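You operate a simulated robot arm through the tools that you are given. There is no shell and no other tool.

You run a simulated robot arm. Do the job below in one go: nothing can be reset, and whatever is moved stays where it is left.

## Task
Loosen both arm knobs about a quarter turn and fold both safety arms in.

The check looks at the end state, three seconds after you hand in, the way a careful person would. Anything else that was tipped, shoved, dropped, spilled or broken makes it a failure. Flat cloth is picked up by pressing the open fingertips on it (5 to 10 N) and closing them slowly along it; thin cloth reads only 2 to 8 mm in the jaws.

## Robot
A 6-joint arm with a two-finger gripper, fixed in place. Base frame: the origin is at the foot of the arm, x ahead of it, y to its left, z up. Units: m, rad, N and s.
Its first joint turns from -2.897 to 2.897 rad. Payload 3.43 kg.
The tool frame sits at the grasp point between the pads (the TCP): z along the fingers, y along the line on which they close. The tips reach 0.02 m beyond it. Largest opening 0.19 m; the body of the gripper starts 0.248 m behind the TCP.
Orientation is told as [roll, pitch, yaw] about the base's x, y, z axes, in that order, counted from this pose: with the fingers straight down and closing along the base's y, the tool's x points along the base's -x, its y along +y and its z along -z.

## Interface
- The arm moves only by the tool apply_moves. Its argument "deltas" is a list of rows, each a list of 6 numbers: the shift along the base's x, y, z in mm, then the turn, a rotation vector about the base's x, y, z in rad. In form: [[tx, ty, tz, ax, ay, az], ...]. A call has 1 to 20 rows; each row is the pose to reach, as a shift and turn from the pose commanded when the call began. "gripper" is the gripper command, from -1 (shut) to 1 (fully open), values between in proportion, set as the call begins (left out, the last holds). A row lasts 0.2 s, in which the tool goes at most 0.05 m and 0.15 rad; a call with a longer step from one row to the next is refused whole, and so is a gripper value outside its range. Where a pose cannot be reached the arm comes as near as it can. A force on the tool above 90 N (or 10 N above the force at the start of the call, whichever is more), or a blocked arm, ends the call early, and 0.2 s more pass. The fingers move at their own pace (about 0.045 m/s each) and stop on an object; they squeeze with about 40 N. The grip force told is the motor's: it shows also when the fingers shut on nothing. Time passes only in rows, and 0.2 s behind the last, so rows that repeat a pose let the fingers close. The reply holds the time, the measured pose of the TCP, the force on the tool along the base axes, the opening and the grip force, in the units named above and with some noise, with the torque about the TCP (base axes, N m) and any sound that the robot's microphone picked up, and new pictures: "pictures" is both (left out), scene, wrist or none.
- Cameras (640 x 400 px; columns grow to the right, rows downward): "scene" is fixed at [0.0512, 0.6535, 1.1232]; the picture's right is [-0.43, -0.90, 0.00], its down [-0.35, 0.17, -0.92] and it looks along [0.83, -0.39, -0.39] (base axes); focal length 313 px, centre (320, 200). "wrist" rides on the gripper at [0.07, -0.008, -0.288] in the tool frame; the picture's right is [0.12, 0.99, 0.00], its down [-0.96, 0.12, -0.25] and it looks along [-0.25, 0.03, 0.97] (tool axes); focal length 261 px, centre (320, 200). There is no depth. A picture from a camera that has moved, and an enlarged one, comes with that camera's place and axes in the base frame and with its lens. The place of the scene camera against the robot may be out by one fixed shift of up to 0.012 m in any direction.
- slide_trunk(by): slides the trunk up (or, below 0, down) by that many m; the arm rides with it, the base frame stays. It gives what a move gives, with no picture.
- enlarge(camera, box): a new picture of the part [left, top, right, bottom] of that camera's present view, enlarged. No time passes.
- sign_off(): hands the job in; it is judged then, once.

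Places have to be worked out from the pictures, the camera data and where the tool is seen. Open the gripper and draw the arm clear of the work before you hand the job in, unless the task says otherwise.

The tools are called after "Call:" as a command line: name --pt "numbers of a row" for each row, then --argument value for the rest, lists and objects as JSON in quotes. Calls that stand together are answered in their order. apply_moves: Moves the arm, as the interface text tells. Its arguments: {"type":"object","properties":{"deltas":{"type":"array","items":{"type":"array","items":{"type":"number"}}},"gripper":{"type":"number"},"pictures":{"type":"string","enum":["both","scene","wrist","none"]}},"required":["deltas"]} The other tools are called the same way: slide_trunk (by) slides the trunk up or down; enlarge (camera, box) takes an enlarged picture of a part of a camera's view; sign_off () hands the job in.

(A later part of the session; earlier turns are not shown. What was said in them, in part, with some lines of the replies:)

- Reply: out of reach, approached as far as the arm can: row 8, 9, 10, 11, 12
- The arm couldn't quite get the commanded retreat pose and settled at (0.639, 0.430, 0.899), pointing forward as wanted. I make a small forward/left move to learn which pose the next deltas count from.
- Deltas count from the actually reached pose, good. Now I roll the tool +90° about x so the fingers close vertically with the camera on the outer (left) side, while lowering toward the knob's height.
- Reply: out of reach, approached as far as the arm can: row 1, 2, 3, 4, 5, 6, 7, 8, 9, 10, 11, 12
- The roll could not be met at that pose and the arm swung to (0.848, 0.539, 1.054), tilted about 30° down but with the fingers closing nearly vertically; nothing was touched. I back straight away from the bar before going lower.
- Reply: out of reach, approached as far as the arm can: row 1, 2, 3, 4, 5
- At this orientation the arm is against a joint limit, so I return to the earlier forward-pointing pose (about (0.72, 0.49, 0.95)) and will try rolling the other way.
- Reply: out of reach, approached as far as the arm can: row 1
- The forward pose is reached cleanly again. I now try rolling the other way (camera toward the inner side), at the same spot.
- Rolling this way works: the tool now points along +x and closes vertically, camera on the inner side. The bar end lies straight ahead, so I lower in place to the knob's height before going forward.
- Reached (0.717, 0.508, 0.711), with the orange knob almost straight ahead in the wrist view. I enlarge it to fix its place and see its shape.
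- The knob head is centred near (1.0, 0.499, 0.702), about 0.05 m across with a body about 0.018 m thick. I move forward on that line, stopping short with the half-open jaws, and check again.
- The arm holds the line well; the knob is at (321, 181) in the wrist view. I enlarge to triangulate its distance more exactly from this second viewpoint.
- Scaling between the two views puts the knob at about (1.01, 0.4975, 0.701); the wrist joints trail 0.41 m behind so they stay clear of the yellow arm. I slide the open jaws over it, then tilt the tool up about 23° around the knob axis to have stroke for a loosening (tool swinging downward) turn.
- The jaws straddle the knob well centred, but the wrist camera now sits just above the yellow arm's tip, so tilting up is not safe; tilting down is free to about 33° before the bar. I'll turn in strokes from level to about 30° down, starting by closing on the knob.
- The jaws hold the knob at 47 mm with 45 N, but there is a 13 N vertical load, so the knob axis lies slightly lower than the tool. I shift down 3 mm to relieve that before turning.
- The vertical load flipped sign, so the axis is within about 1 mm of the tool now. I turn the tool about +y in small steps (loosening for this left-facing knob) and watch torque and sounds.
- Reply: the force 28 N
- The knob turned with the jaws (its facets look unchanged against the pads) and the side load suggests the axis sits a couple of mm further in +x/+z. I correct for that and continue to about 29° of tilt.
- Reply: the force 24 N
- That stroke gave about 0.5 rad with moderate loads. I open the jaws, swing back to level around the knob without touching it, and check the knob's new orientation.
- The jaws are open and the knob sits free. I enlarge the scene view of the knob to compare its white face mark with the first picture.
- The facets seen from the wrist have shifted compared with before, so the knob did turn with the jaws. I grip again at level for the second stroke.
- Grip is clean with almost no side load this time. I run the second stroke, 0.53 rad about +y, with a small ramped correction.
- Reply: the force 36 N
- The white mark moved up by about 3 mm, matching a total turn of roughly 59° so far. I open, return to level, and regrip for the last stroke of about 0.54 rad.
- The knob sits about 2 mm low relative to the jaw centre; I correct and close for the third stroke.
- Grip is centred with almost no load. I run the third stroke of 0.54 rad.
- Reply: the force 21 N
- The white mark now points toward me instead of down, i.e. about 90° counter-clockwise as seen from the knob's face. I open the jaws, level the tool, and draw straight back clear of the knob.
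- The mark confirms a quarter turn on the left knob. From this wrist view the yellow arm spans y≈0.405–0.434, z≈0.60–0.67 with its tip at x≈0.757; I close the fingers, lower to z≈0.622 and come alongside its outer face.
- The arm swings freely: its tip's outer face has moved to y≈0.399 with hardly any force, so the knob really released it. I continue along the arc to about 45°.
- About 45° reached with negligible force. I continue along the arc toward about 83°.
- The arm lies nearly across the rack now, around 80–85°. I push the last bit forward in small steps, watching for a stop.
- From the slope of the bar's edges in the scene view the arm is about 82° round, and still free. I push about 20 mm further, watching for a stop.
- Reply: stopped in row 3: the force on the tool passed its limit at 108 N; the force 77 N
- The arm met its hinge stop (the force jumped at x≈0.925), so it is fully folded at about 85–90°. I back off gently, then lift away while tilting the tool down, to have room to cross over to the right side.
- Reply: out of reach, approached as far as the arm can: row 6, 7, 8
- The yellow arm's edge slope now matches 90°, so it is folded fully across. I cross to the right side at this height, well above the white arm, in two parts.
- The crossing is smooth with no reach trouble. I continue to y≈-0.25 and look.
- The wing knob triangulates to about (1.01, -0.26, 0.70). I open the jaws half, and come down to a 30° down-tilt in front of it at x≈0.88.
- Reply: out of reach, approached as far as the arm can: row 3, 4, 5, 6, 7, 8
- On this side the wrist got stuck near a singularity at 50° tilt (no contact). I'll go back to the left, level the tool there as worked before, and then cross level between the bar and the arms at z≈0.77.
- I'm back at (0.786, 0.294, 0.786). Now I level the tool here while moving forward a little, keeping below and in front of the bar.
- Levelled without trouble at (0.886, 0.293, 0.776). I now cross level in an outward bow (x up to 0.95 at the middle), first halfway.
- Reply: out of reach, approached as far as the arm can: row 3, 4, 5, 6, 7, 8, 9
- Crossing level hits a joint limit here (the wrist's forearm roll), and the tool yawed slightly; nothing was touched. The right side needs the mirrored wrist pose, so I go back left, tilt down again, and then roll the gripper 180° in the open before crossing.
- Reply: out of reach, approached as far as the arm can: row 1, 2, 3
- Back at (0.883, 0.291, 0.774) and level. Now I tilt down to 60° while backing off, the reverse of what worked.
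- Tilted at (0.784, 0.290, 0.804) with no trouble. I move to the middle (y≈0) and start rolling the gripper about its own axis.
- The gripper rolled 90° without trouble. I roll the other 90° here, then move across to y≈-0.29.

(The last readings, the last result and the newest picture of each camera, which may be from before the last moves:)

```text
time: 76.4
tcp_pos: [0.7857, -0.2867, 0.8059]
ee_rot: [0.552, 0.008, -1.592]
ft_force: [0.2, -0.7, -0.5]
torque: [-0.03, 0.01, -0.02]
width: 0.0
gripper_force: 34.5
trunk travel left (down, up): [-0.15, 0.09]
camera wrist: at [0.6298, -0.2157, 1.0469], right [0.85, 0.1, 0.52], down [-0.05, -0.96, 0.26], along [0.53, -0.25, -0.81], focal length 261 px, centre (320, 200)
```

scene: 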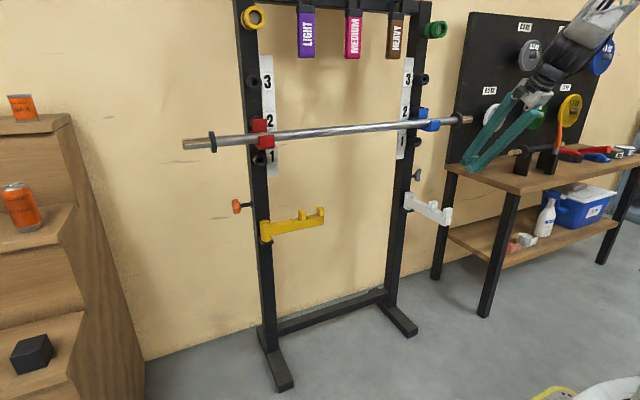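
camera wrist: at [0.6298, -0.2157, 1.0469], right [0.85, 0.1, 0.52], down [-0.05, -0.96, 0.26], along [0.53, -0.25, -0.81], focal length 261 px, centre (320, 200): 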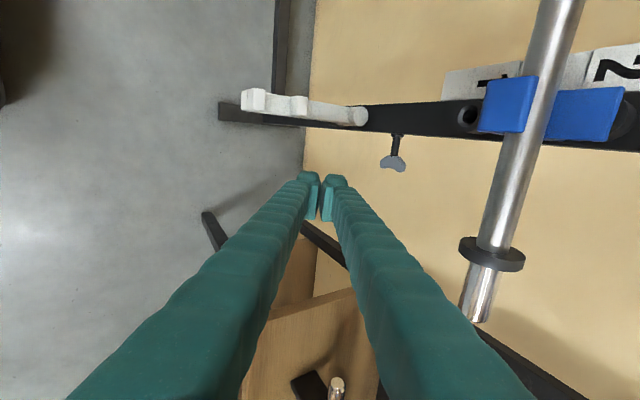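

The mirrored orientation is reached at (0.786, -0.287, 0.806), with the camera inboard and the table edge far off at y≈-0.56. I level the tool here while moving forward.

Call:
apply_moves --pt "10 0 0 0 -0.102 0" --pt "20 0 0 0 -0.204 0" --pt "30 0 0 0 -0.306 0" --pt "40 0 -5 0 -0.408 0" --pt "50 0 -10 0 -0.51 0" --pt "60 0 -15 0 -0.612 0" --pt "70 0 -20 0 -0.714 0" --pt "80 0 -25 0 -0.816 0" --pt "90 0 -30 0 -0.918 0" --pt "100 0 -30 0 -1.019 0" --pt "100 0 -30 0 -1.019 0"

```text
time: 78.8
tcp_pos: [0.887, -0.2858, 0.7746]
ee_rot: [1.574, 0.022, -1.575]
ft_force: [0.0, -0.3, 0.1]
torque: [0.01, 0.02, -0.03]
width: 0.0
gripper_force: 34.6
trunk travel left (down, up): [-0.15, 0.09]
camera wrist: at [0.6001, -0.2147, 0.7672], right [0.0, 0.1, 1.0], down [-0.25, -0.96, 0.09], along [0.97, -0.25, 0.03], focal length 261 px, centre (320, 200)
```

scene: 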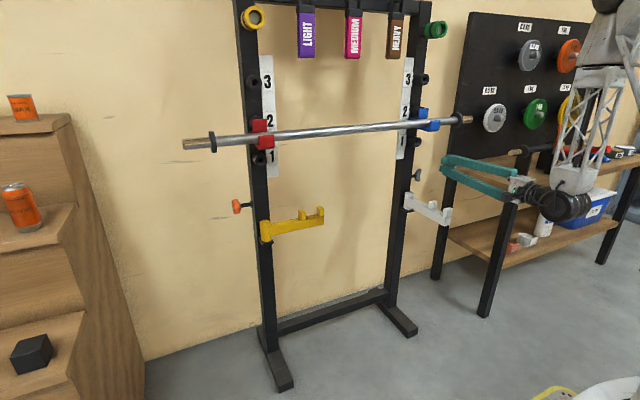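
wrist: 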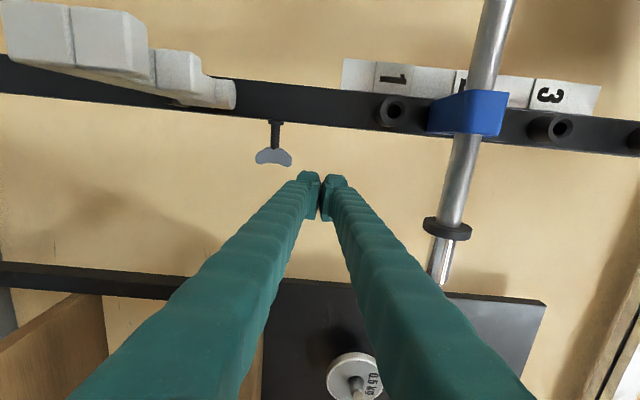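

Level pose reached on the right. The wing knob shows at (273, 157); I enlarge it to fix its position and shape.

Call:
enlarge --camera "wrist" --box '[233, 110, 313, 170]'

Call:
enlarge --camera "scene" --box '[390, 155, 454, 195]'

Call:
enlarge --camera "wrist" --box '[0, 0, 320, 180]'

```text
6.67 times, centred on (273, 140) of wrist
camera zoom: at [0.6001, -0.2147, 0.7672], right [0.0, 0.1, 1.0], down [-0.25, -0.96, 0.09], along [0.97, -0.25, 0.03], focal length 1738 px, centre (633, 600)
```

zoom: 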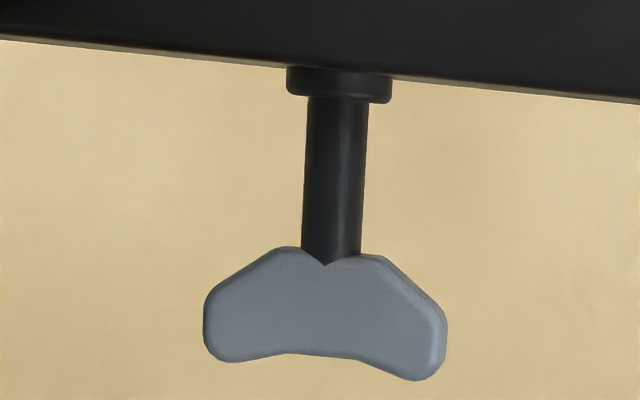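

```text
10.00 times, centred on (422, 175) of scene
camera zoom: at [0.0512, 0.6535, 1.1232], right [-0.43, -0.9, 0.0], down [-0.35, 0.17, -0.92], along [0.83, -0.39, -0.39], focal length 3132 px, centre (-700, 450)
```

zoom: 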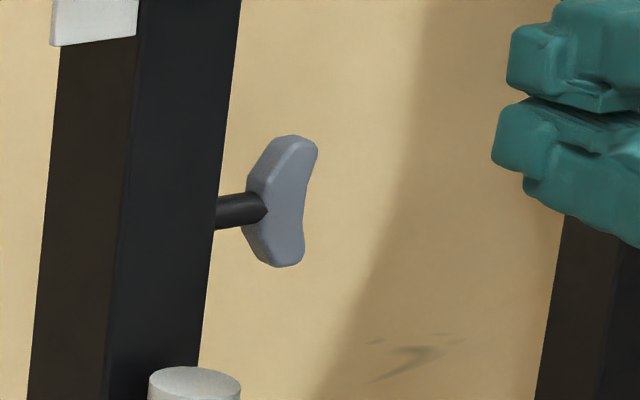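

```text
2.00 times, centred on (160, 90) of wrist
camera zoom: at [0.6001, -0.2147, 0.7672], right [0.0, 0.1, 1.0], down [-0.25, -0.96, 0.09], along [0.97, -0.25, 0.03], focal length 521 px, centre (640, 420)
```

zoom: 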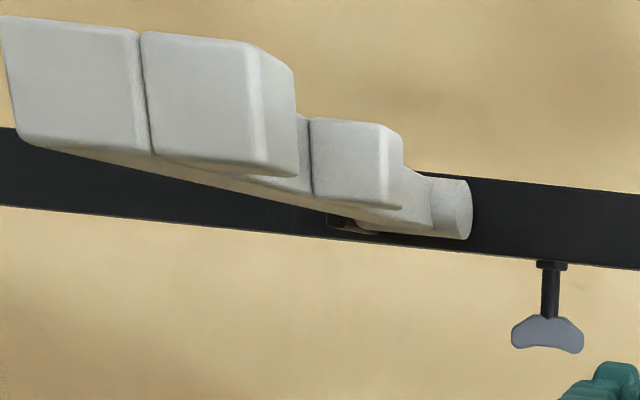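

The wing knob is centred at about (1.009, -0.259, 0.700), wings vertical, 57 mm tip to tip. I open the jaws and tilt 31° down to a pre-grasp point in line with it.

Call:
apply_moves --pt "0 5 0 0 0 0" --pt "5 10 -4 0 0.08 0" --pt "10 15 -8 0 0.16 0" --pt "16 20 -12 0 0.24 0" --pt "23 25 -16 0 0.32 0" --pt "30 27 -20 0 0.4 0" --pt "37 27 -24 0 0.48 0" --pt "44 27 -28 0 0.54 0" --pt "44 27 -28 0 0.54 0" --gripper 0.0

Call:
enlarge --camera "wrist" --box '[260, 130, 380, 220]'

```text
time: 80.8
tcp_pos: [0.9299, -0.2576, 0.7475]
ee_rot: [1.031, 0.016, -1.585]
ft_force: [1.2, 0.0, -0.6]
torque: [0.05, 0.03, 0.01]
width: 0.0947
gripper_force: 0.1
trunk travel left (down, up): [-0.15, 0.09]
camera wrist: at [0.6812, -0.1865, 0.888], right [0.51, 0.1, 0.85], down [-0.17, -0.96, 0.21], along [0.84, -0.25, -0.48], focal length 261 px, centre (320, 200)
```

scene: 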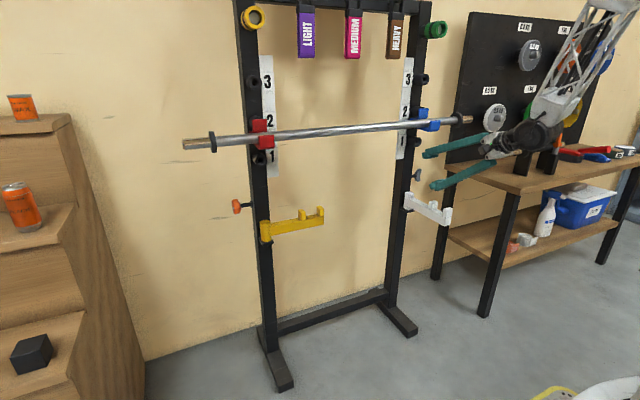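
wrist: 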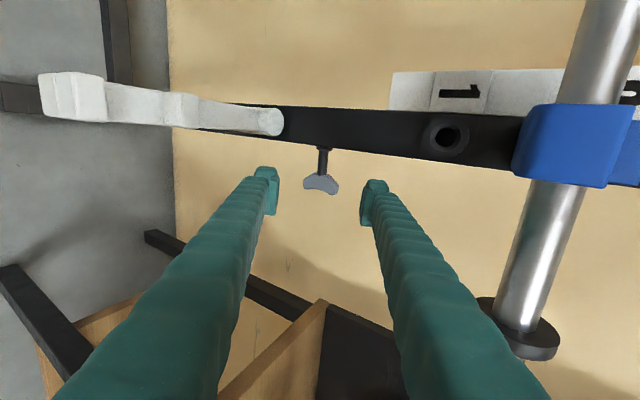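

```text
4.44 times, centred on (320, 175) of wrist
camera zoom: at [0.6812, -0.1865, 0.888], right [0.51, 0.1, 0.85], down [-0.17, -0.96, 0.21], along [0.84, -0.25, -0.48], focal length 1158 px, centre (320, 311)
```

zoom: 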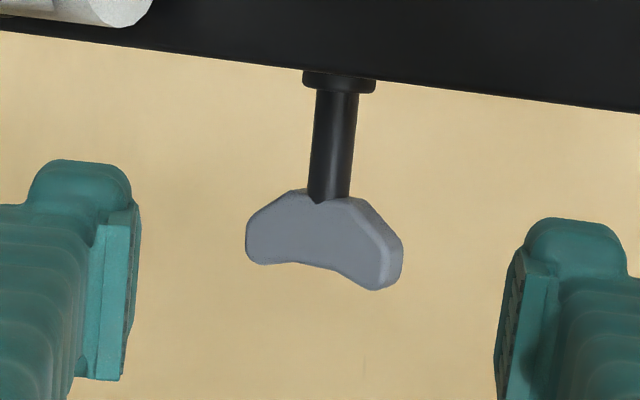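

The wing sits centred between the jaws and its axis is straight along the tool line. I advance about 92 mm along the tool axis so the jaws straddle it.

Call:
apply_moves --pt "20 -0.5 -12 0 0 0" --pt "40 -1 -24 0 0 0" --pt "60 -1.5 -36 0 0 0" --pt "79 -2 -47 0 0 0" --pt "79 -2 -47 0 0 0"

Call:
enlarge --camera "wrist" --box '[260, 140, 380, 230]'

```text
time: 82.0
tcp_pos: [1.0093, -0.2587, 0.6974]
ee_rot: [1.031, 0.015, -1.585]
ft_force: [1.2, 0.1, 0.1]
torque: [-0.01, 0.03, 0.0]
width: 0.0951
gripper_force: 0.1
trunk travel left (down, up): [-0.15, 0.09]
camera wrist: at [0.7599, -0.1872, 0.8385], right [0.51, 0.1, 0.85], down [-0.17, -0.96, 0.21], along [0.84, -0.25, -0.48], focal length 261 px, centre (320, 200)
```

scene: 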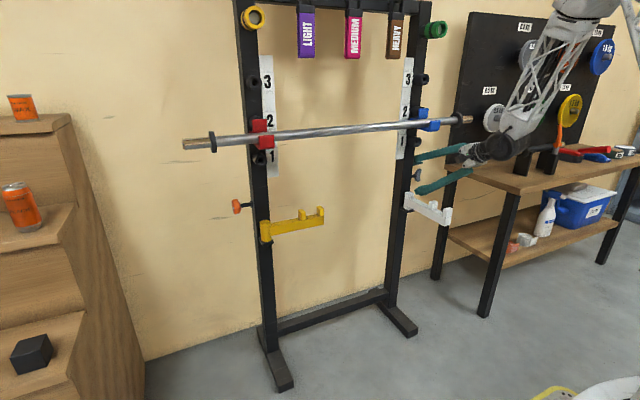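
wrist: 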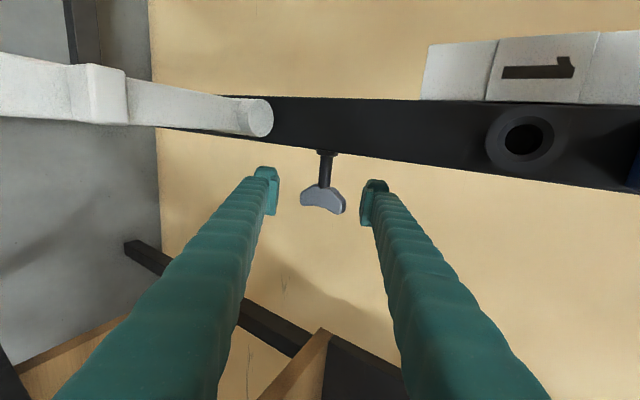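

```text
4.44 times, centred on (320, 185) of wrist
camera zoom: at [0.7599, -0.1872, 0.8385], right [0.51, 0.1, 0.85], down [-0.17, -0.96, 0.21], along [0.84, -0.25, -0.48], focal length 1158 px, centre (320, 267)
```

zoom: 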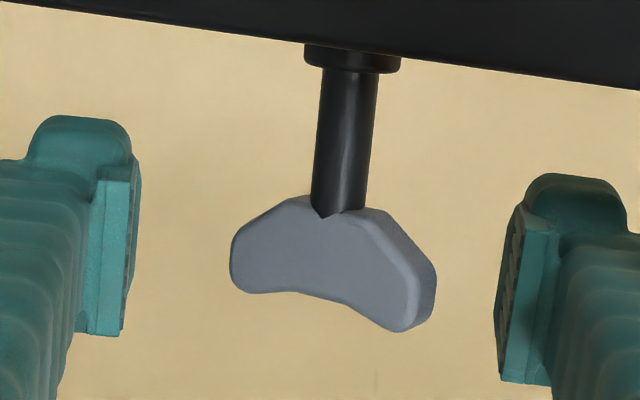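

The jaws straddle the wing; its axis looks about 3 mm above the jaw centreline. I shift by that and close.

Call:
apply_moves --pt "1 0 2 0 0 0" --pt "1.5 0 2.5 0 0 0" --pt "1.5 0 2.5 0 0 0" --pt "1.5 0 2.5 0 0 0" --pt "1.5 0 2.5 0 0 0" --pt "1.5 0 2.5 0 0 0" --gripper -1 --pictures "wrist"

Call:
enlarge --camera "wrist" --box '[260, 140, 380, 230]'

Call:
enlarge --camera "scene" --box '[390, 140, 486, 200]'

```text
time: 83.4
tcp_pos: [1.0102, -0.2599, 0.7003]
ee_rot: [1.029, 0.016, -1.584]
ft_force: [-8.9, 1.0, -9.4]
torque: [-1.27, 0.05, 0.35]
width: 0.0534
gripper_force: 45.0
trunk travel left (down, up): [-0.15, 0.09]
camera wrist: at [0.7606, -0.1882, 0.8417], right [0.51, 0.1, 0.85], down [-0.17, -0.96, 0.21], along [0.84, -0.25, -0.48], focal length 261 px, centre (320, 200)
```

wrist: 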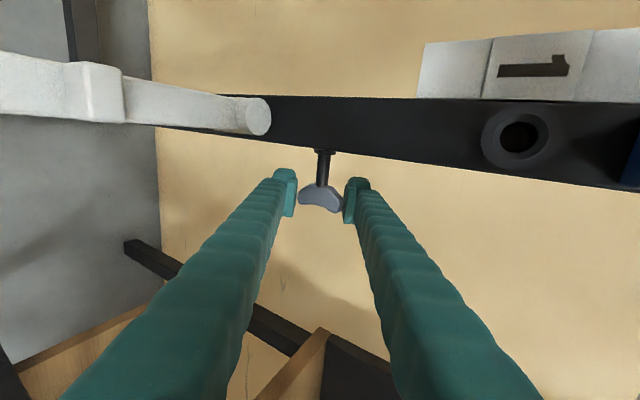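

```text
4.44 times, centred on (320, 185) of wrist
camera zoom: at [0.7606, -0.1882, 0.8417], right [0.51, 0.1, 0.85], down [-0.17, -0.96, 0.21], along [0.84, -0.25, -0.48], focal length 1158 px, centre (320, 267)
```

zoom: 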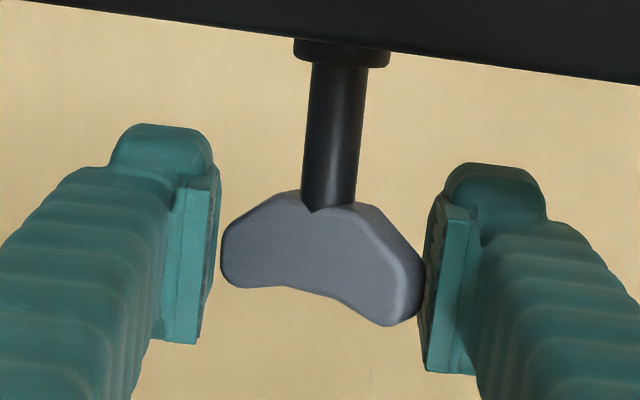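

```text
6.67 times, centred on (438, 170) of scene
camera zoom: at [0.0512, 0.6535, 1.1232], right [-0.43, -0.9, 0.0], down [-0.35, 0.17, -0.92], along [0.83, -0.39, -0.39], focal length 2088 px, centre (-467, 400)
```

zoom: 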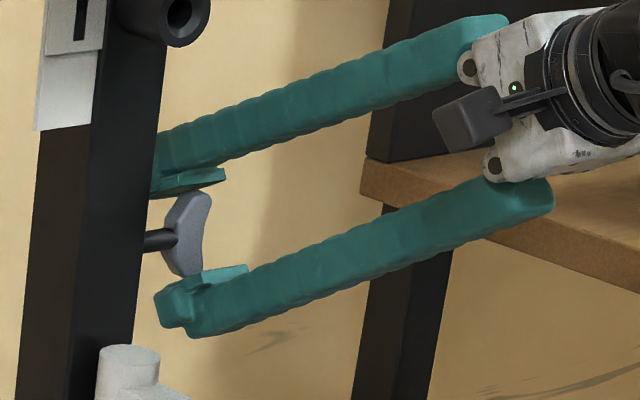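

The jaws hold the wing's ends at 53 mm with 45 N and little side load. I now turn the tool upward about the knob axis (rotation about -y, loosening for this right-facing knob), in small steps.

Call:
apply_moves --pt "0 0 0 0 -0.05 0" --pt "0 0 0 0 -0.1 0" --pt "0 0 0 0 -0.15 0" --pt "0 0 0 0 -0.2 0" --pt "0 0 0 0 -0.25 0" --pt "0 0 0 0 -0.25 0" --pictures "wrist"

Call:
enlarge --camera "wrist" --box '[260, 140, 380, 230]'

Call:
enlarge --camera "scene" --box '[390, 140, 486, 200]'

```text
time: 84.8
tcp_pos: [1.0114, -0.2606, 0.7005]
ee_rot: [1.28, 0.02, -1.581]
ft_force: [5.1, -4.5, -27.2]
torque: [-1.0, -0.05, 0.24]
width: 0.0133
gripper_force: 44.9
trunk travel left (down, up): [-0.15, 0.09]
camera wrist: at [0.7346, -0.1884, 0.7758], right [0.29, 0.1, 0.95], down [-0.21, -0.96, 0.16], along [0.93, -0.25, -0.25], focal length 261 px, centre (320, 200)
```

wrist: 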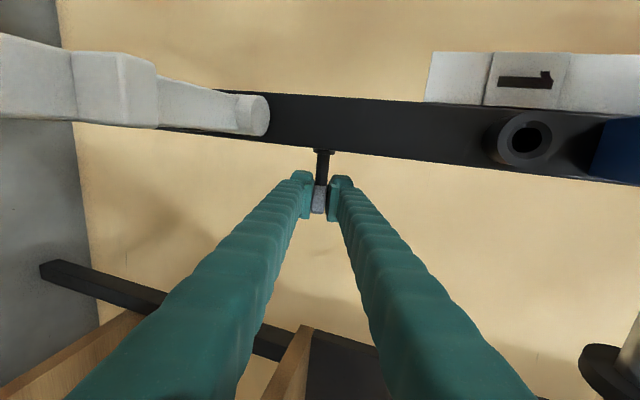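

```text
4.44 times, centred on (320, 185) of wrist
camera zoom: at [0.7346, -0.1884, 0.7758], right [0.29, 0.1, 0.95], down [-0.21, -0.96, 0.16], along [0.93, -0.25, -0.25], focal length 1158 px, centre (320, 267)
```

zoom: 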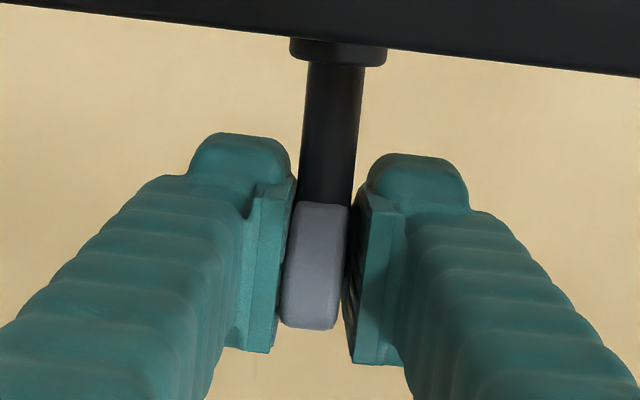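

```text
6.67 times, centred on (438, 170) of scene
camera zoom: at [0.0512, 0.6535, 1.1232], right [-0.43, -0.9, 0.0], down [-0.35, 0.17, -0.92], along [0.83, -0.39, -0.39], focal length 2088 px, centre (-467, 400)
```

zoom: 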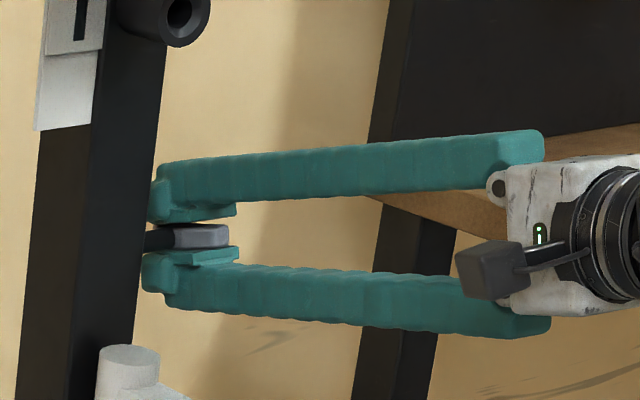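

The wing has swung flat between the pads (13 mm wide) at 17° tilt — it turned the loosening way, its lower wing going forward, about 73° so far. I continue the last 17° to level, easing down 2 mm for the side load.

Call:
apply_moves --pt "0 0 -1 0 0 0" --pt "0 0 -2 0 -0.05 0" --pt "0 0 -2 0 -0.1 0" --pt "0 0 -2 0 -0.15 0" --pt "0 0 -2 0 -0.2 0" --pt "0 0 -2 0 -0.25 0" --pt "0 0 -2 0 -0.29 0" --pt "0 0 -2 0 -0.29 0" --pictures "wrist"

Call:
enlarge --camera "wrist" --box '[260, 140, 380, 230]'

Call:
enlarge --camera "scene" --box '[390, 140, 486, 230]'

```text
time: 86.6
tcp_pos: [1.0106, -0.2602, 0.6998]
ee_rot: [1.572, 0.022, -1.576]
ft_force: [3.5, -4.7, 3.8]
torque: [-0.94, -0.01, -0.09]
width: 0.0135
gripper_force: 44.9
trunk travel left (down, up): [-0.15, 0.09]
camera wrist: at [0.7247, -0.1883, 0.6924], right [0.0, 0.1, 1.0], down [-0.25, -0.96, 0.09], along [0.97, -0.25, 0.03], focal length 261 px, centre (320, 200)
```

wrist: 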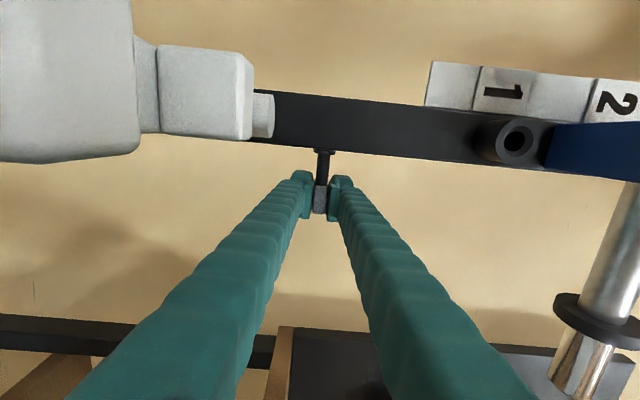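

```text
4.44 times, centred on (320, 185) of wrist
camera zoom: at [0.7247, -0.1883, 0.6924], right [0.0, 0.1, 1.0], down [-0.25, -0.96, 0.09], along [0.97, -0.25, 0.03], focal length 1158 px, centre (320, 267)
```

zoom: 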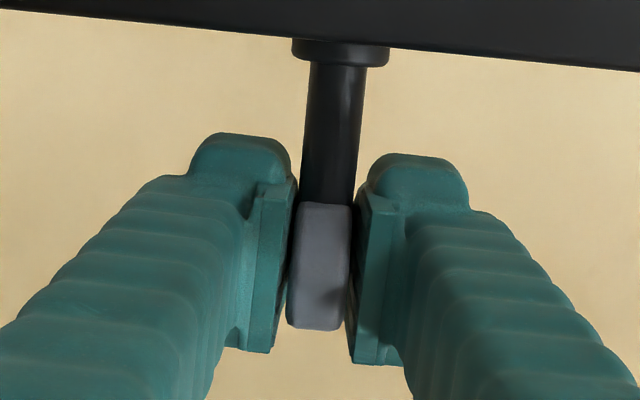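

```text
4.44 times, centred on (438, 185) of scene
camera zoom: at [0.0512, 0.6535, 1.1232], right [-0.43, -0.9, 0.0], down [-0.35, 0.17, -0.92], along [0.83, -0.39, -0.39], focal length 1392 px, centre (-204, 267)
```

zoom: 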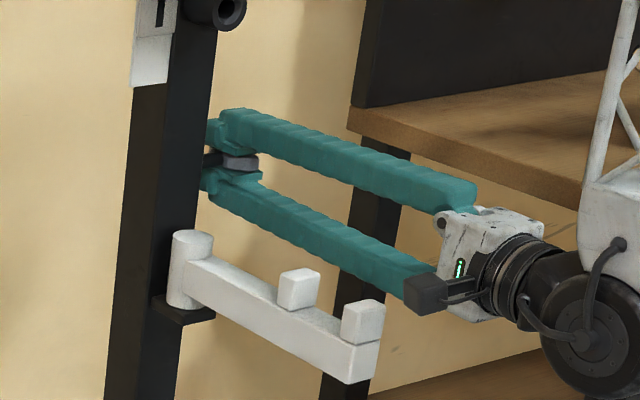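

The wing is now horizontal — a full quarter turn in the loosening direction — with low side load. I open the jaws and draw straight back from the knob.

Call:
apply_moves --pt "0 0 0 0 0 0" --pt "0 0 0 0 0 0" --pt "0 0 0 0 0 0" --pt "0 0 0 0 0 0" --pt "-20 0 0 0 0 0" --pt "-50 -3 0 0 0 0" --pt "-85 -8 0 0 0 0" --pt "-118 -15 0 0 0 0" --pt "-118 -15 0 0 0 0" --gripper 0.0

Call:
enlarge --camera "wrist" --box '[233, 110, 353, 200]'

Call:
enlarge --camera "scene" --box '[390, 150, 470, 230]'

```text
time: 88.6
tcp_pos: [0.894, -0.2775, 0.6971]
ee_rot: [1.569, 0.022, -1.573]
ft_force: [0.0, -0.4, 0.5]
torque: [0.01, -0.03, -0.02]
width: 0.0951
gripper_force: 0.0
trunk travel left (down, up): [-0.15, 0.09]
camera wrist: at [0.6066, -0.2044, 0.69], right [0.0, 0.1, 1.0], down [-0.25, -0.96, 0.09], along [0.97, -0.25, 0.02], focal length 261 px, centre (320, 200)
```

scene: 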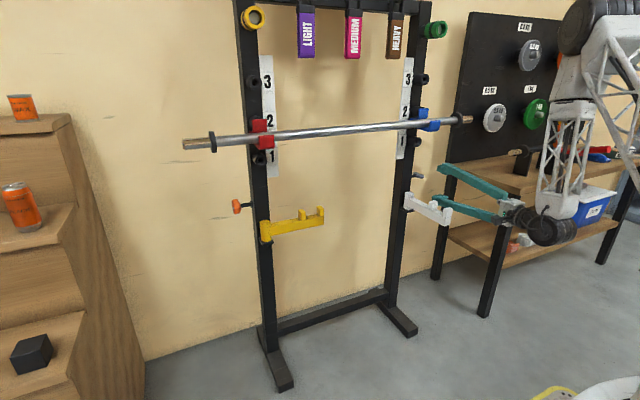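
wrist: 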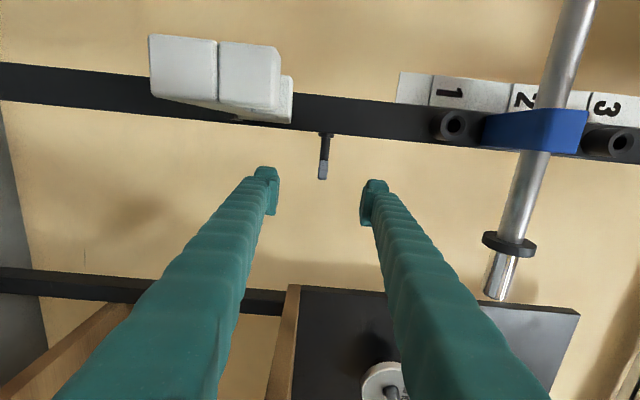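

```text
4.44 times, centred on (293, 155) of wrist
camera zoom: at [0.6066, -0.2044, 0.69], right [0.0, 0.1, 1.0], down [-0.25, -0.96, 0.09], along [0.97, -0.25, 0.02], focal length 1158 px, centre (440, 400)
```

zoom: 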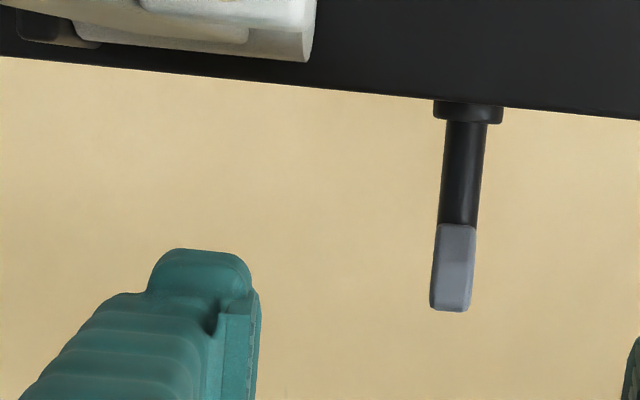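

```text
5.00 times, centred on (430, 190) of scene
camera zoom: at [0.0512, 0.6535, 1.1232], right [-0.43, -0.9, 0.0], down [-0.35, 0.17, -0.92], along [0.83, -0.39, -0.39], focal length 1566 px, centre (-230, 250)
```

zoom: 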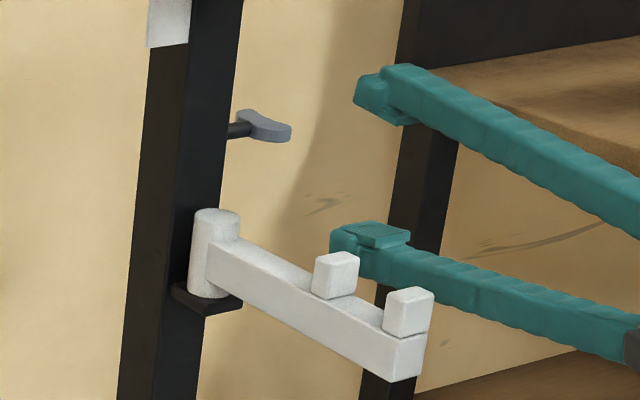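

The wing is clearly horizontal now and the jaws are clear. I close the fingers, yaw the tool about 28° to the left so it can follow the white arm's arc, and come down beside its outer face.

Call:
apply_moves --pt "0 -10 0 0 0 0" --pt "0 -22 0 0 0 0" --pt "0 -22 0 0 0 0.1" --pt "0 -22 0 0 0 0.2" --pt "0 -22 0 0 0 0.3" --pt "0 -22 0 0 0 0.4" --pt "0 -22 0 0 0 0.489" --pt "-25 -20 -5 0 0 0.489" --pt "-50 -16 -10 0 0 0.489" --pt "-75 -12 -20 0 0 0.489" --pt "-82 -8 -40 0 0 0.489" --pt "-82 -8 -60 0 0 0.489" --pt "-82 -8 -74 0 0 0.489" --pt "-82 -8 -74 0 0 0.489" --gripper -1

Call:
enlarge --camera "scene" --box '[390, 140, 550, 260]'

```text
time: 91.6
tcp_pos: [0.8113, -0.2824, 0.6252]
ee_rot: [1.572, 0.02, -1.086]
ft_force: [-0.3, -1.3, 0.9]
torque: [-0.03, 0.0, -0.03]
width: 0.0
gripper_force: 34.6
trunk travel left (down, up): [-0.15, 0.09]
camera wrist: at [0.5253, -0.3545, 0.6179], right [-0.05, 0.09, 1.0], down [0.23, -0.97, 0.09], along [0.97, 0.23, 0.02], focal length 261 px, centre (320, 200)
```

scene: 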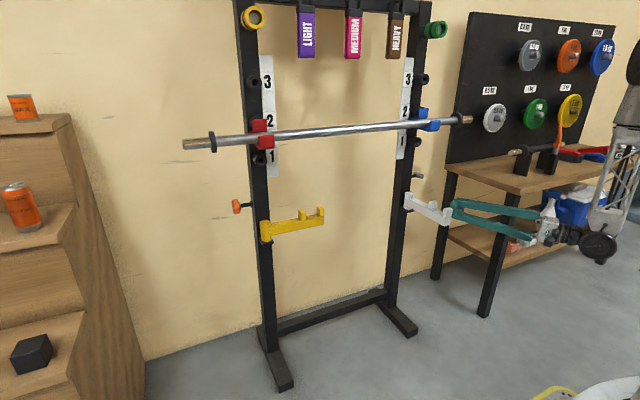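
wrist: 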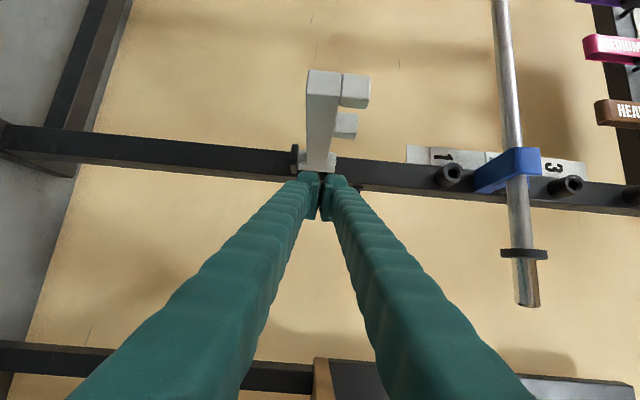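

```text
3.33 times, centred on (470, 200) of scene
camera zoom: at [0.0512, 0.6535, 1.1232], right [-0.43, -0.9, 0.0], down [-0.35, 0.17, -0.92], along [0.83, -0.39, -0.39], focal length 1044 px, centre (-180, 200)
```

zoom: 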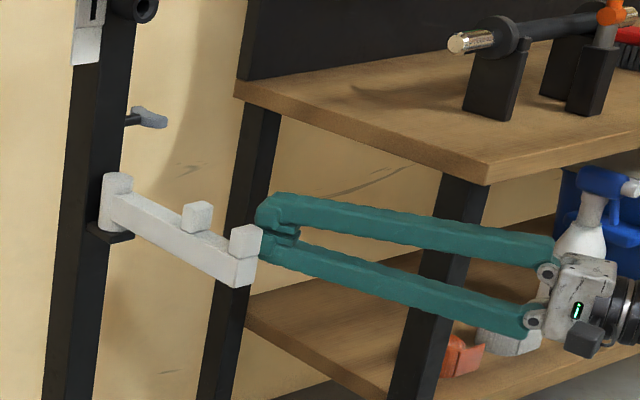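

The fingers are beside the white arm at its height, about 60 mm from contact. I move in +y slowly through contact and the first 15° of the swing.

Call:
apply_moves --pt "0 20 0 0 0 0" --pt "0 40 0 0 0 0" --pt "0.5 50 0 0 0 0" --pt "1 57 0 0 0 0" --pt "1 64 0 0 0 0" --pt "1 71 0 0 0 0" --pt "1 78 0 0 0 0" --pt "1 85 0 0 0 0" --pt "1.5 92 0 0 0 0" --pt "1.5 97 0 0 0 0" --pt "1.5 97 0 0 0 0"

```text
time: 94.0
tcp_pos: [0.8125, -0.1846, 0.6272]
ee_rot: [1.571, 0.022, -1.086]
ft_force: [0.1, -0.1, 0.1]
torque: [0.01, 0.02, -0.02]
width: 0.0
gripper_force: 34.4
trunk travel left (down, up): [-0.15, 0.09]
camera wrist: at [0.5269, -0.2572, 0.6186], right [-0.05, 0.09, 1.0], down [0.23, -0.97, 0.09], along [0.97, 0.23, 0.02], focal length 261 px, centre (320, 200)
```

scene: 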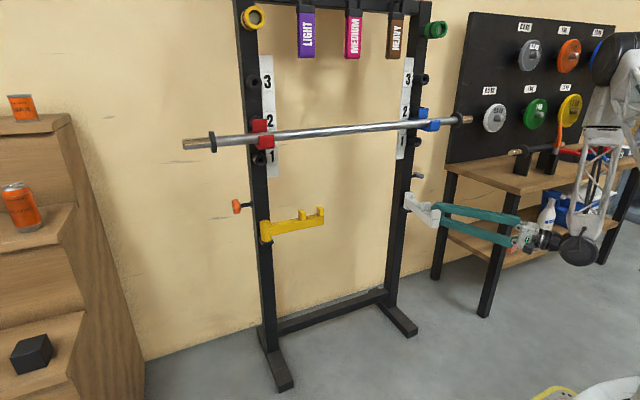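
wrist: 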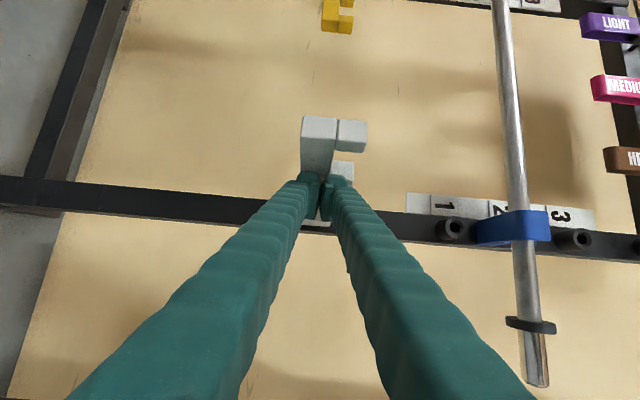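

The white arm swings freely too. I continue along the arc to about 60°.

Call:
apply_moves --pt "2 9 0 0 0 0" --pt "4.4 17.5 0 0 0 0" --pt "7.5 26 -1 0 0 0" --pt "10.6 35 -2 0 0 0" --pt "15 43 -2 0 0 0" --pt "19 51 -2 0 0 0" --pt "24.5 59 -2 0 0 0" --pt "29.6 66 -2 0 0 0" --pt "36 73 -2 0 0 0" --pt "42 80 -2 0 0 0" --pt "49 86 -2 0 0 0" --pt "56 91.5 -2 0 0 0" --pt "56 91.5 -2 0 0 0"

Call:
enlarge --camera "scene" --box '[360, 160, 520, 260]'

```text
time: 96.8
tcp_pos: [0.8682, -0.0933, 0.6244]
ee_rot: [1.571, 0.022, -1.085]
ft_force: [0.4, 0.0, 0.0]
torque: [-0.01, 0.02, 0.0]
width: 0.0
gripper_force: 34.4
trunk travel left (down, up): [-0.15, 0.09]
camera wrist: at [0.5816, -0.1656, 0.6163], right [-0.05, 0.09, 1.0], down [0.23, -0.97, 0.09], along [0.97, 0.23, 0.02], focal length 261 px, centre (320, 200)
```

scene: 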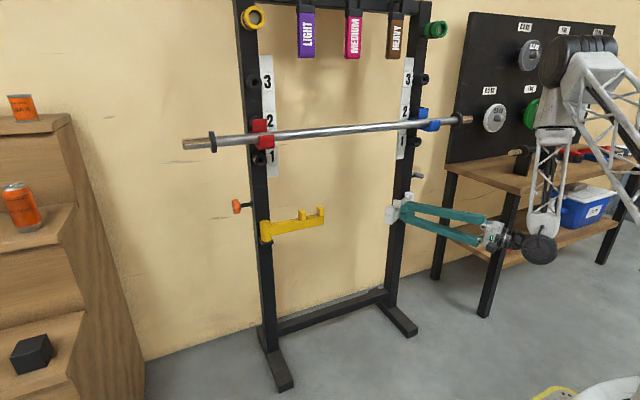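
wrist: 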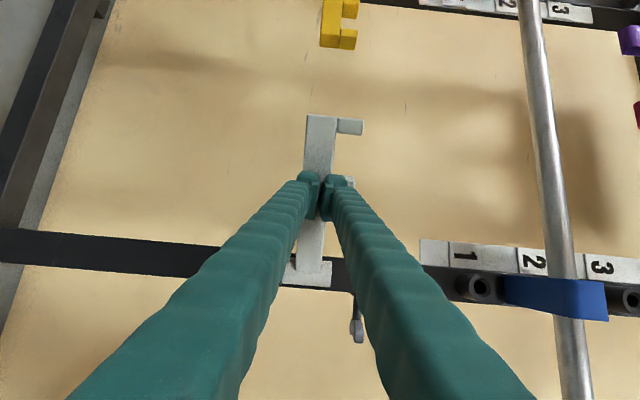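

```text
4.00 times, centred on (440, 210) of scene
camera zoom: at [0.0512, 0.6535, 1.1232], right [-0.43, -0.9, 0.0], down [-0.35, 0.17, -0.92], along [0.83, -0.39, -0.39], focal length 1253 px, centre (-160, 160)
```

zoom: 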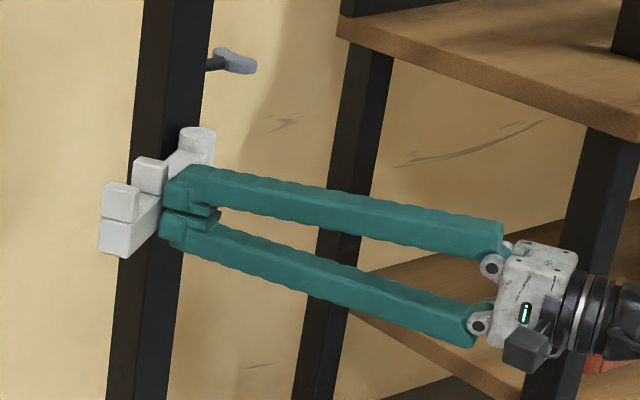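

About 60° round and going freely. I follow the arc further, ending a little short of the stop.

Call:
apply_moves --pt "5 3 0 0 0 0" --pt "10 6 0 0 0 0" --pt "15 9 0 0 0 0" --pt "20 12 0 0 0 0" --pt "25 15 0 0 0 0" --pt "30 17 0 0 0 0" --pt "35 19 0 0 0 0" --pt "40 20.5 0 0 0 0" --pt "40 20.5 0 0 0 0"

Call:
enlarge --camera "scene" --box '[320, 160, 480, 260]'

```text
time: 98.8
tcp_pos: [0.9089, -0.0731, 0.6225]
ee_rot: [1.571, 0.024, -1.085]
ft_force: [-2.6, -0.6, -0.4]
torque: [0.02, -0.03, -0.04]
width: 0.0001
gripper_force: 34.4
trunk travel left (down, up): [-0.15, 0.09]
camera wrist: at [0.622, -0.1456, 0.6166], right [-0.05, 0.09, 1.0], down [0.23, -0.97, 0.09], along [0.97, 0.23, 0.02], focal length 261 px, centre (320, 200)
```

scene: 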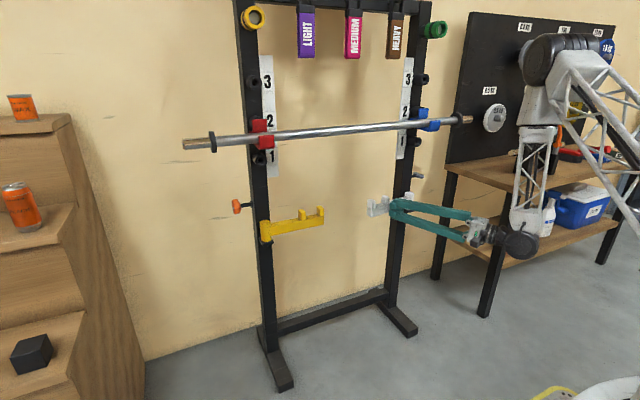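
wrist: 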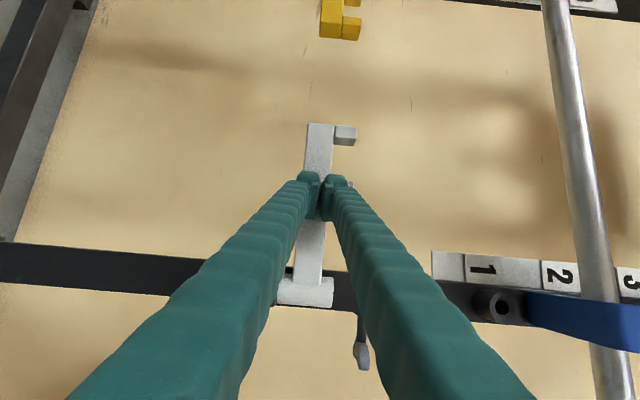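

```text
4.00 times, centred on (400, 210) of scene
camera zoom: at [0.0512, 0.6535, 1.1232], right [-0.43, -0.9, 0.0], down [-0.35, 0.17, -0.92], along [0.83, -0.39, -0.39], focal length 1253 px, centre (0, 160)
```

zoom: 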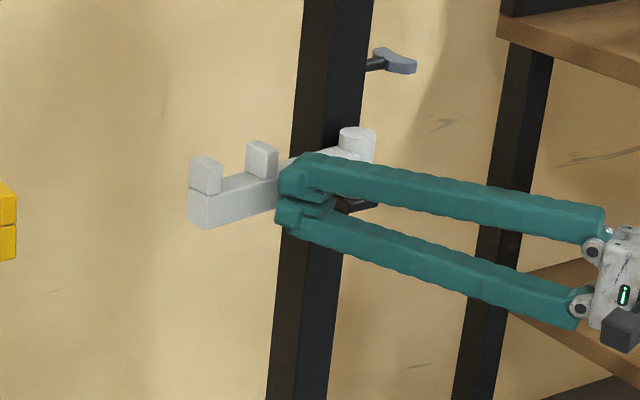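

From the edge slope the white arm is at about 84°. I push on in 1.5 mm steps toward 90°, watching for the stop.

Call:
apply_moves --pt "1.5 0.3 0 0 0 0" --pt "3 0.6 0 0 0 0" --pt "4.5 0.9 0 0 0 0" --pt "6 1 0 0 0 0" --pt "7 1 0 0 0 0" --pt "7 1 0 0 0 0" --pictures "none"

Call:
enlarge --camera "scene" --box '[320, 160, 480, 260]'

```text
time: 100.2
tcp_pos: [0.9161, -0.0723, 0.6238]
ee_rot: [1.569, 0.021, -1.085]
ft_force: [-0.6, 0.4, 0.1]
torque: [-0.03, -0.06, 0.0]
width: 0.0001
gripper_force: 33.8
trunk travel left (down, up): [-0.15, 0.09]
```

```text
4.00 times, centred on (400, 210) of scene
camera zoom: at [0.0512, 0.6535, 1.1232], right [-0.43, -0.9, 0.0], down [-0.35, 0.17, -0.92], along [0.83, -0.39, -0.39], focal length 1253 px, centre (0, 160)
```

zoom: 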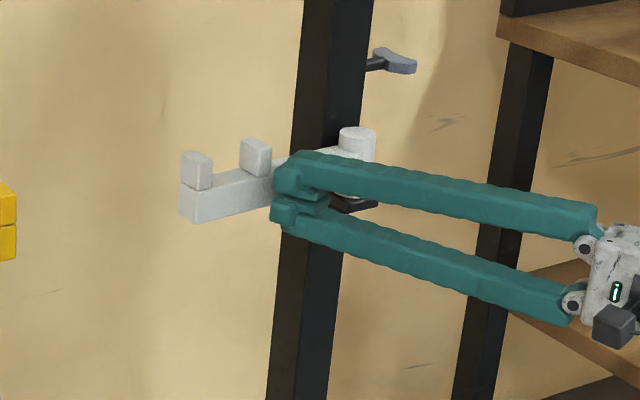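

Now about 88° by the edge slope and still no stop. I nudge a few more mm in 1 mm steps.

Call:
apply_moves --pt "1 0 0 0 0 0" --pt "2 0 0 0 0 0" --pt "3 0 0 0 0 0" --pt "3 0 0 0 0 0" --pictures "none"

Call:
enlarge --camera "scene" --box '[320, 160, 480, 260]'

```text
time: 101.2
tcp_pos: [0.9193, -0.073, 0.6235]
ee_rot: [1.571, 0.02, -1.086]
ft_force: [-1.9, 0.5, -0.6]
torque: [0.02, -0.03, -0.02]
width: 0.0003
gripper_force: 34.5
trunk travel left (down, up): [-0.15, 0.09]
```

```text
4.00 times, centred on (400, 210) of scene
camera zoom: at [0.0512, 0.6535, 1.1232], right [-0.43, -0.9, 0.0], down [-0.35, 0.17, -0.92], along [0.83, -0.39, -0.39], focal length 1253 px, centre (0, 160)
```

zoom: 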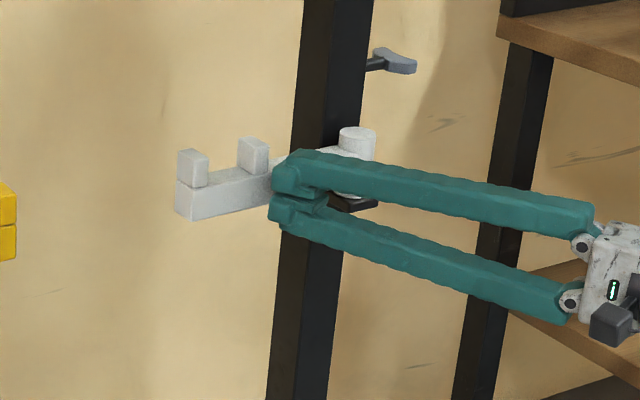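

That's about 89–90° now. One more 2 mm nudge to feel for the stop, then I'll back away.

Call:
apply_moves --pt "1 0 0 0 0 0" --pt "2 0 0 0 0 0" --pt "2 0 0 0 0 0" --pictures "none"

```text
time: 102.0
tcp_pos: [0.9207, -0.0726, 0.623]
ee_rot: [1.571, 0.021, -1.086]
ft_force: [-2.4, 0.1, 0.0]
torque: [-0.04, -0.05, -0.01]
width: 0.0001
gripper_force: 34.2
trunk travel left (down, up): [-0.15, 0.09]
```

Still free, with the arm essentially square across. I check the slope once more from the enlarged scene view.

Call:
enlarge --camera "scene" --box '[350, 180, 430, 230]'

Call:
enlarge --camera "scene" --box '[250, 190, 330, 250]'

```text
8.00 times, centred on (390, 205) of scene
camera zoom: at [0.0512, 0.6535, 1.1232], right [-0.43, -0.9, 0.0], down [-0.35, 0.17, -0.92], along [0.83, -0.39, -0.39], focal length 2506 px, centre (-240, 160)
```

zoom: 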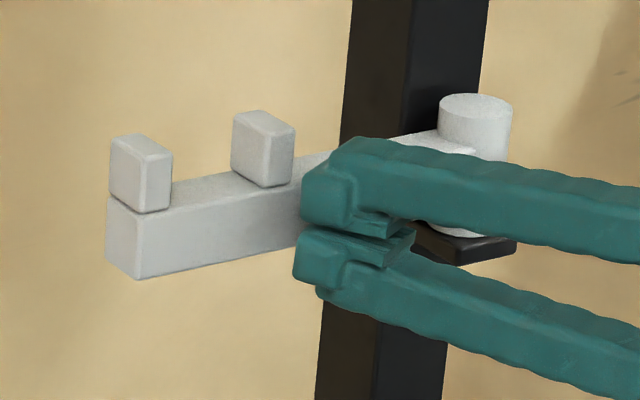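

```text
6.67 times, centred on (290, 220) of scene
camera zoom: at [0.0512, 0.6535, 1.1232], right [-0.43, -0.9, 0.0], down [-0.35, 0.17, -0.92], along [0.83, -0.39, -0.39], focal length 2088 px, centre (520, 67)
```

zoom: 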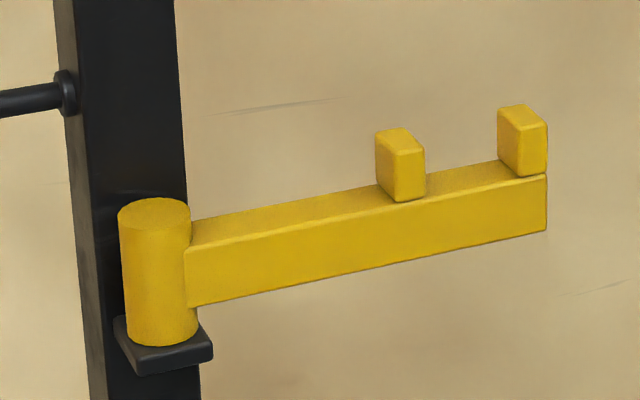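

Both arms are square across the rack (edge slopes match 90°). I back away gently along the tool axis, then draw clear toward the robot.

Call:
apply_moves --pt "-4 -2 0 0 0 0" --pt "-13 -7 0 0 0 0" --pt "-30 -16 2 0 0 0" --pt "-50 -35 8 0 0 0" --pt "-70 -65 18 0 0 0" --pt "-90 -100 30 0 0 0" --pt "-110 -135 45 0 0 0" --pt "-130 -170 60 0 0 0" --pt "-150 -205 75 0 0 0" --pt "-170 -235 90 0 0 0" --pt "-190 -255 105 0 0 0" --pt "-210 -270 120 0 0 0" --pt "-210 -270 120 0 0 0" --pictures "both"

Call:
enlarge --camera "scene" --box '[350, 150, 480, 240]'

```text
time: 104.8
tcp_pos: [0.7108, -0.3467, 0.7474]
ee_rot: [1.571, 0.023, -1.085]
ft_force: [-0.5, -0.2, -0.4]
torque: [0.0, 0.03, 0.0]
width: 0.0
gripper_force: 34.6
trunk travel left (down, up): [-0.15, 0.09]
camera wrist: at [0.4234, -0.4181, 0.7393], right [-0.05, 0.09, 1.0], down [0.23, -0.97, 0.09], along [0.97, 0.23, 0.02], focal length 261 px, centre (320, 200)
```

scene: 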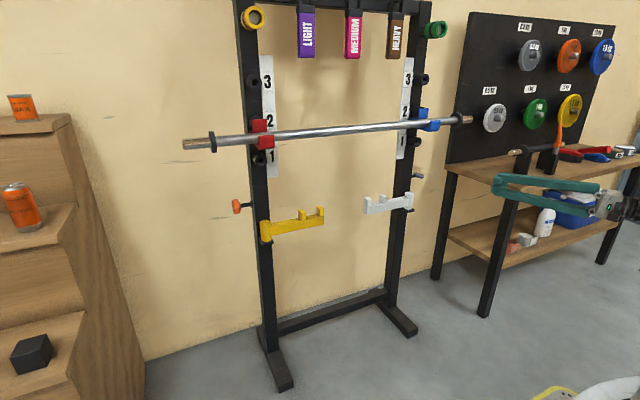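
wrist: 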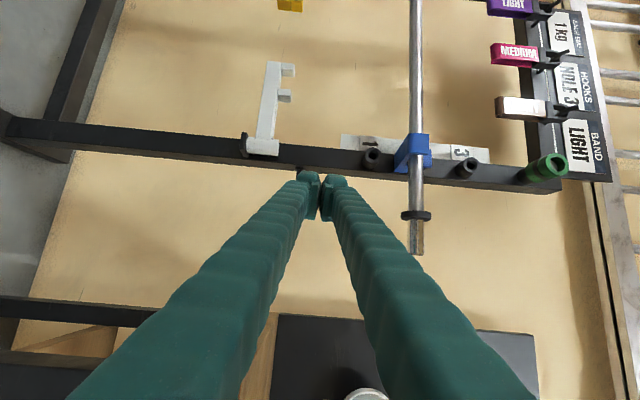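

```text
4.44 times, centred on (415, 195) of scene
camera zoom: at [0.0512, 0.6535, 1.1232], right [-0.43, -0.9, 0.0], down [-0.35, 0.17, -0.92], along [0.83, -0.39, -0.39], focal length 1392 px, centre (-102, 222)
```

zoom: 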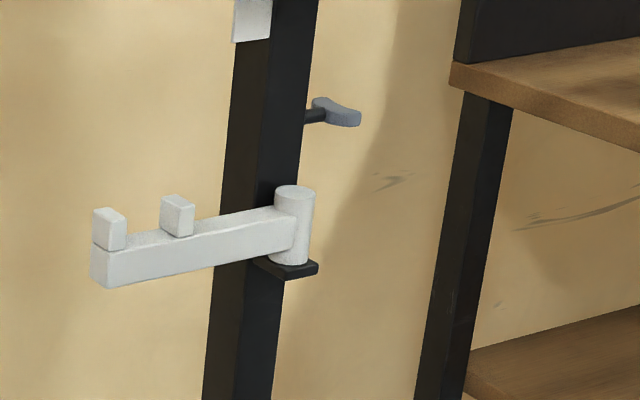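

Both arms sit folded across the rack, both knobs are a quarter turn loose, and the bar, hooks and table look as at the start. I open the gripper and draw back slightly more.

Call:
apply_moves --pt "-10 -5 10 0 0 0" --pt "-20 -10 20 0 0 0" --pt "-25 -12 25 0 0 0" --pt "-25 -12 25 0 0 0" --pt "-25 -12 25 0 0 0" --pt "-25 -12 25 0 0 0" --pt "-25 -12 25 0 0 0" --pt "-25 -12 25 0 0 0" --pt "-25 -12 25 0 0 0" --pt "-25 -12 25 0 0 0" --pt "-25 -12 25 0 0 0" --pt "-25 -12 25 0 0 0" --gripper 1

Call:
enlarge --camera "scene" --box '[220, 90, 480, 260]'

```text
time: 107.4
tcp_pos: [0.6868, -0.3567, 0.7686]
ee_rot: [1.571, 0.02, -1.087]
ft_force: [0.0, 0.3, -0.1]
torque: [0.01, 0.0, 0.03]
width: 0.1899
gripper_force: 0.0
trunk travel left (down, up): [-0.15, 0.09]
camera wrist: at [0.3994, -0.4289, 0.7619], right [-0.05, 0.09, 1.0], down [0.23, -0.97, 0.09], along [0.97, 0.23, 0.02], focal length 261 px, centre (320, 200)
```

scene: 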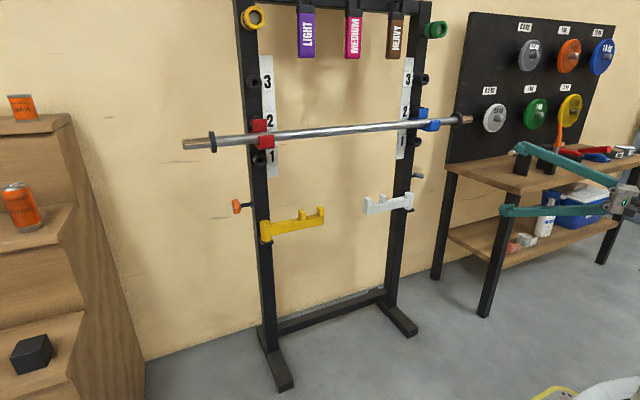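
wrist: 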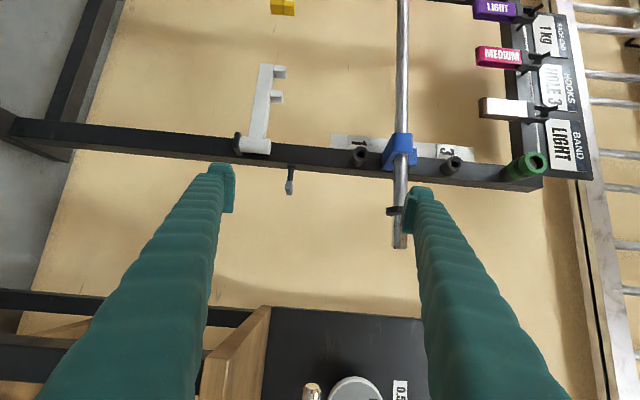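

```text
2.35 times, centred on (350, 175) of scene
camera zoom: at [0.0512, 0.6535, 1.1232], right [-0.43, -0.9, 0.0], down [-0.35, 0.17, -0.92], along [0.83, -0.39, -0.39], focal length 737 px, centre (249, 259)
```

zoom: 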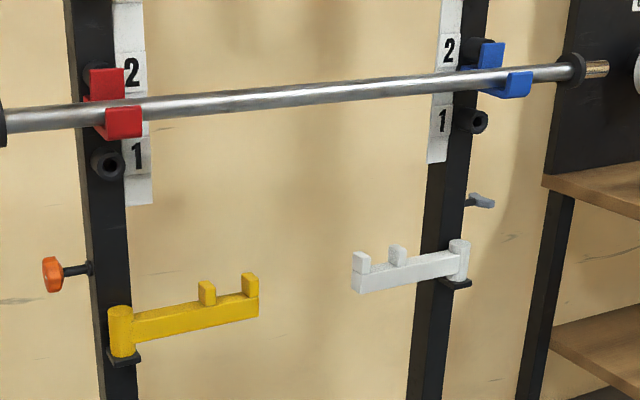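

Both safety arms are folded in across the rack, both knobs are turned a quarter turn loose, and nothing else has moved. The gripper is open and clear of the work, so I hand the job in.

Call:
sign_off

```text
The job is handed in.
```

I loosened both arm knobs about a quarter turn and folded both safety arms in across the rack. The job is handed in; I haven't seen the check's result.

- **Left knob (orange):** I turned it counter-clockwise in three strokes. Its white face mark went from pointing down to pointing toward the robot, which matches about 90°.
- **Right knob (grey wing):** I turned it counter-clockwise. Its wings went from vertical to horizontal. About 73° of that came partly from the wing slipping flat between the pads as I turned, so its turn was less controlled than the left one's.
- **Yellow arm:** It swung freely and met a hard stop at about 89–90°. The push peaked at 108 N against that stop before the move cut out; I backed off straight away.
- **White arm:** It swung freely to about 90°, judged from its edges in the picture. I didn't reach a stop on this side.

In the last pictures the bar, hooks, bands, table and shelves look as they did at the start. The gripper is open and about 0.25 m clear of the rack.
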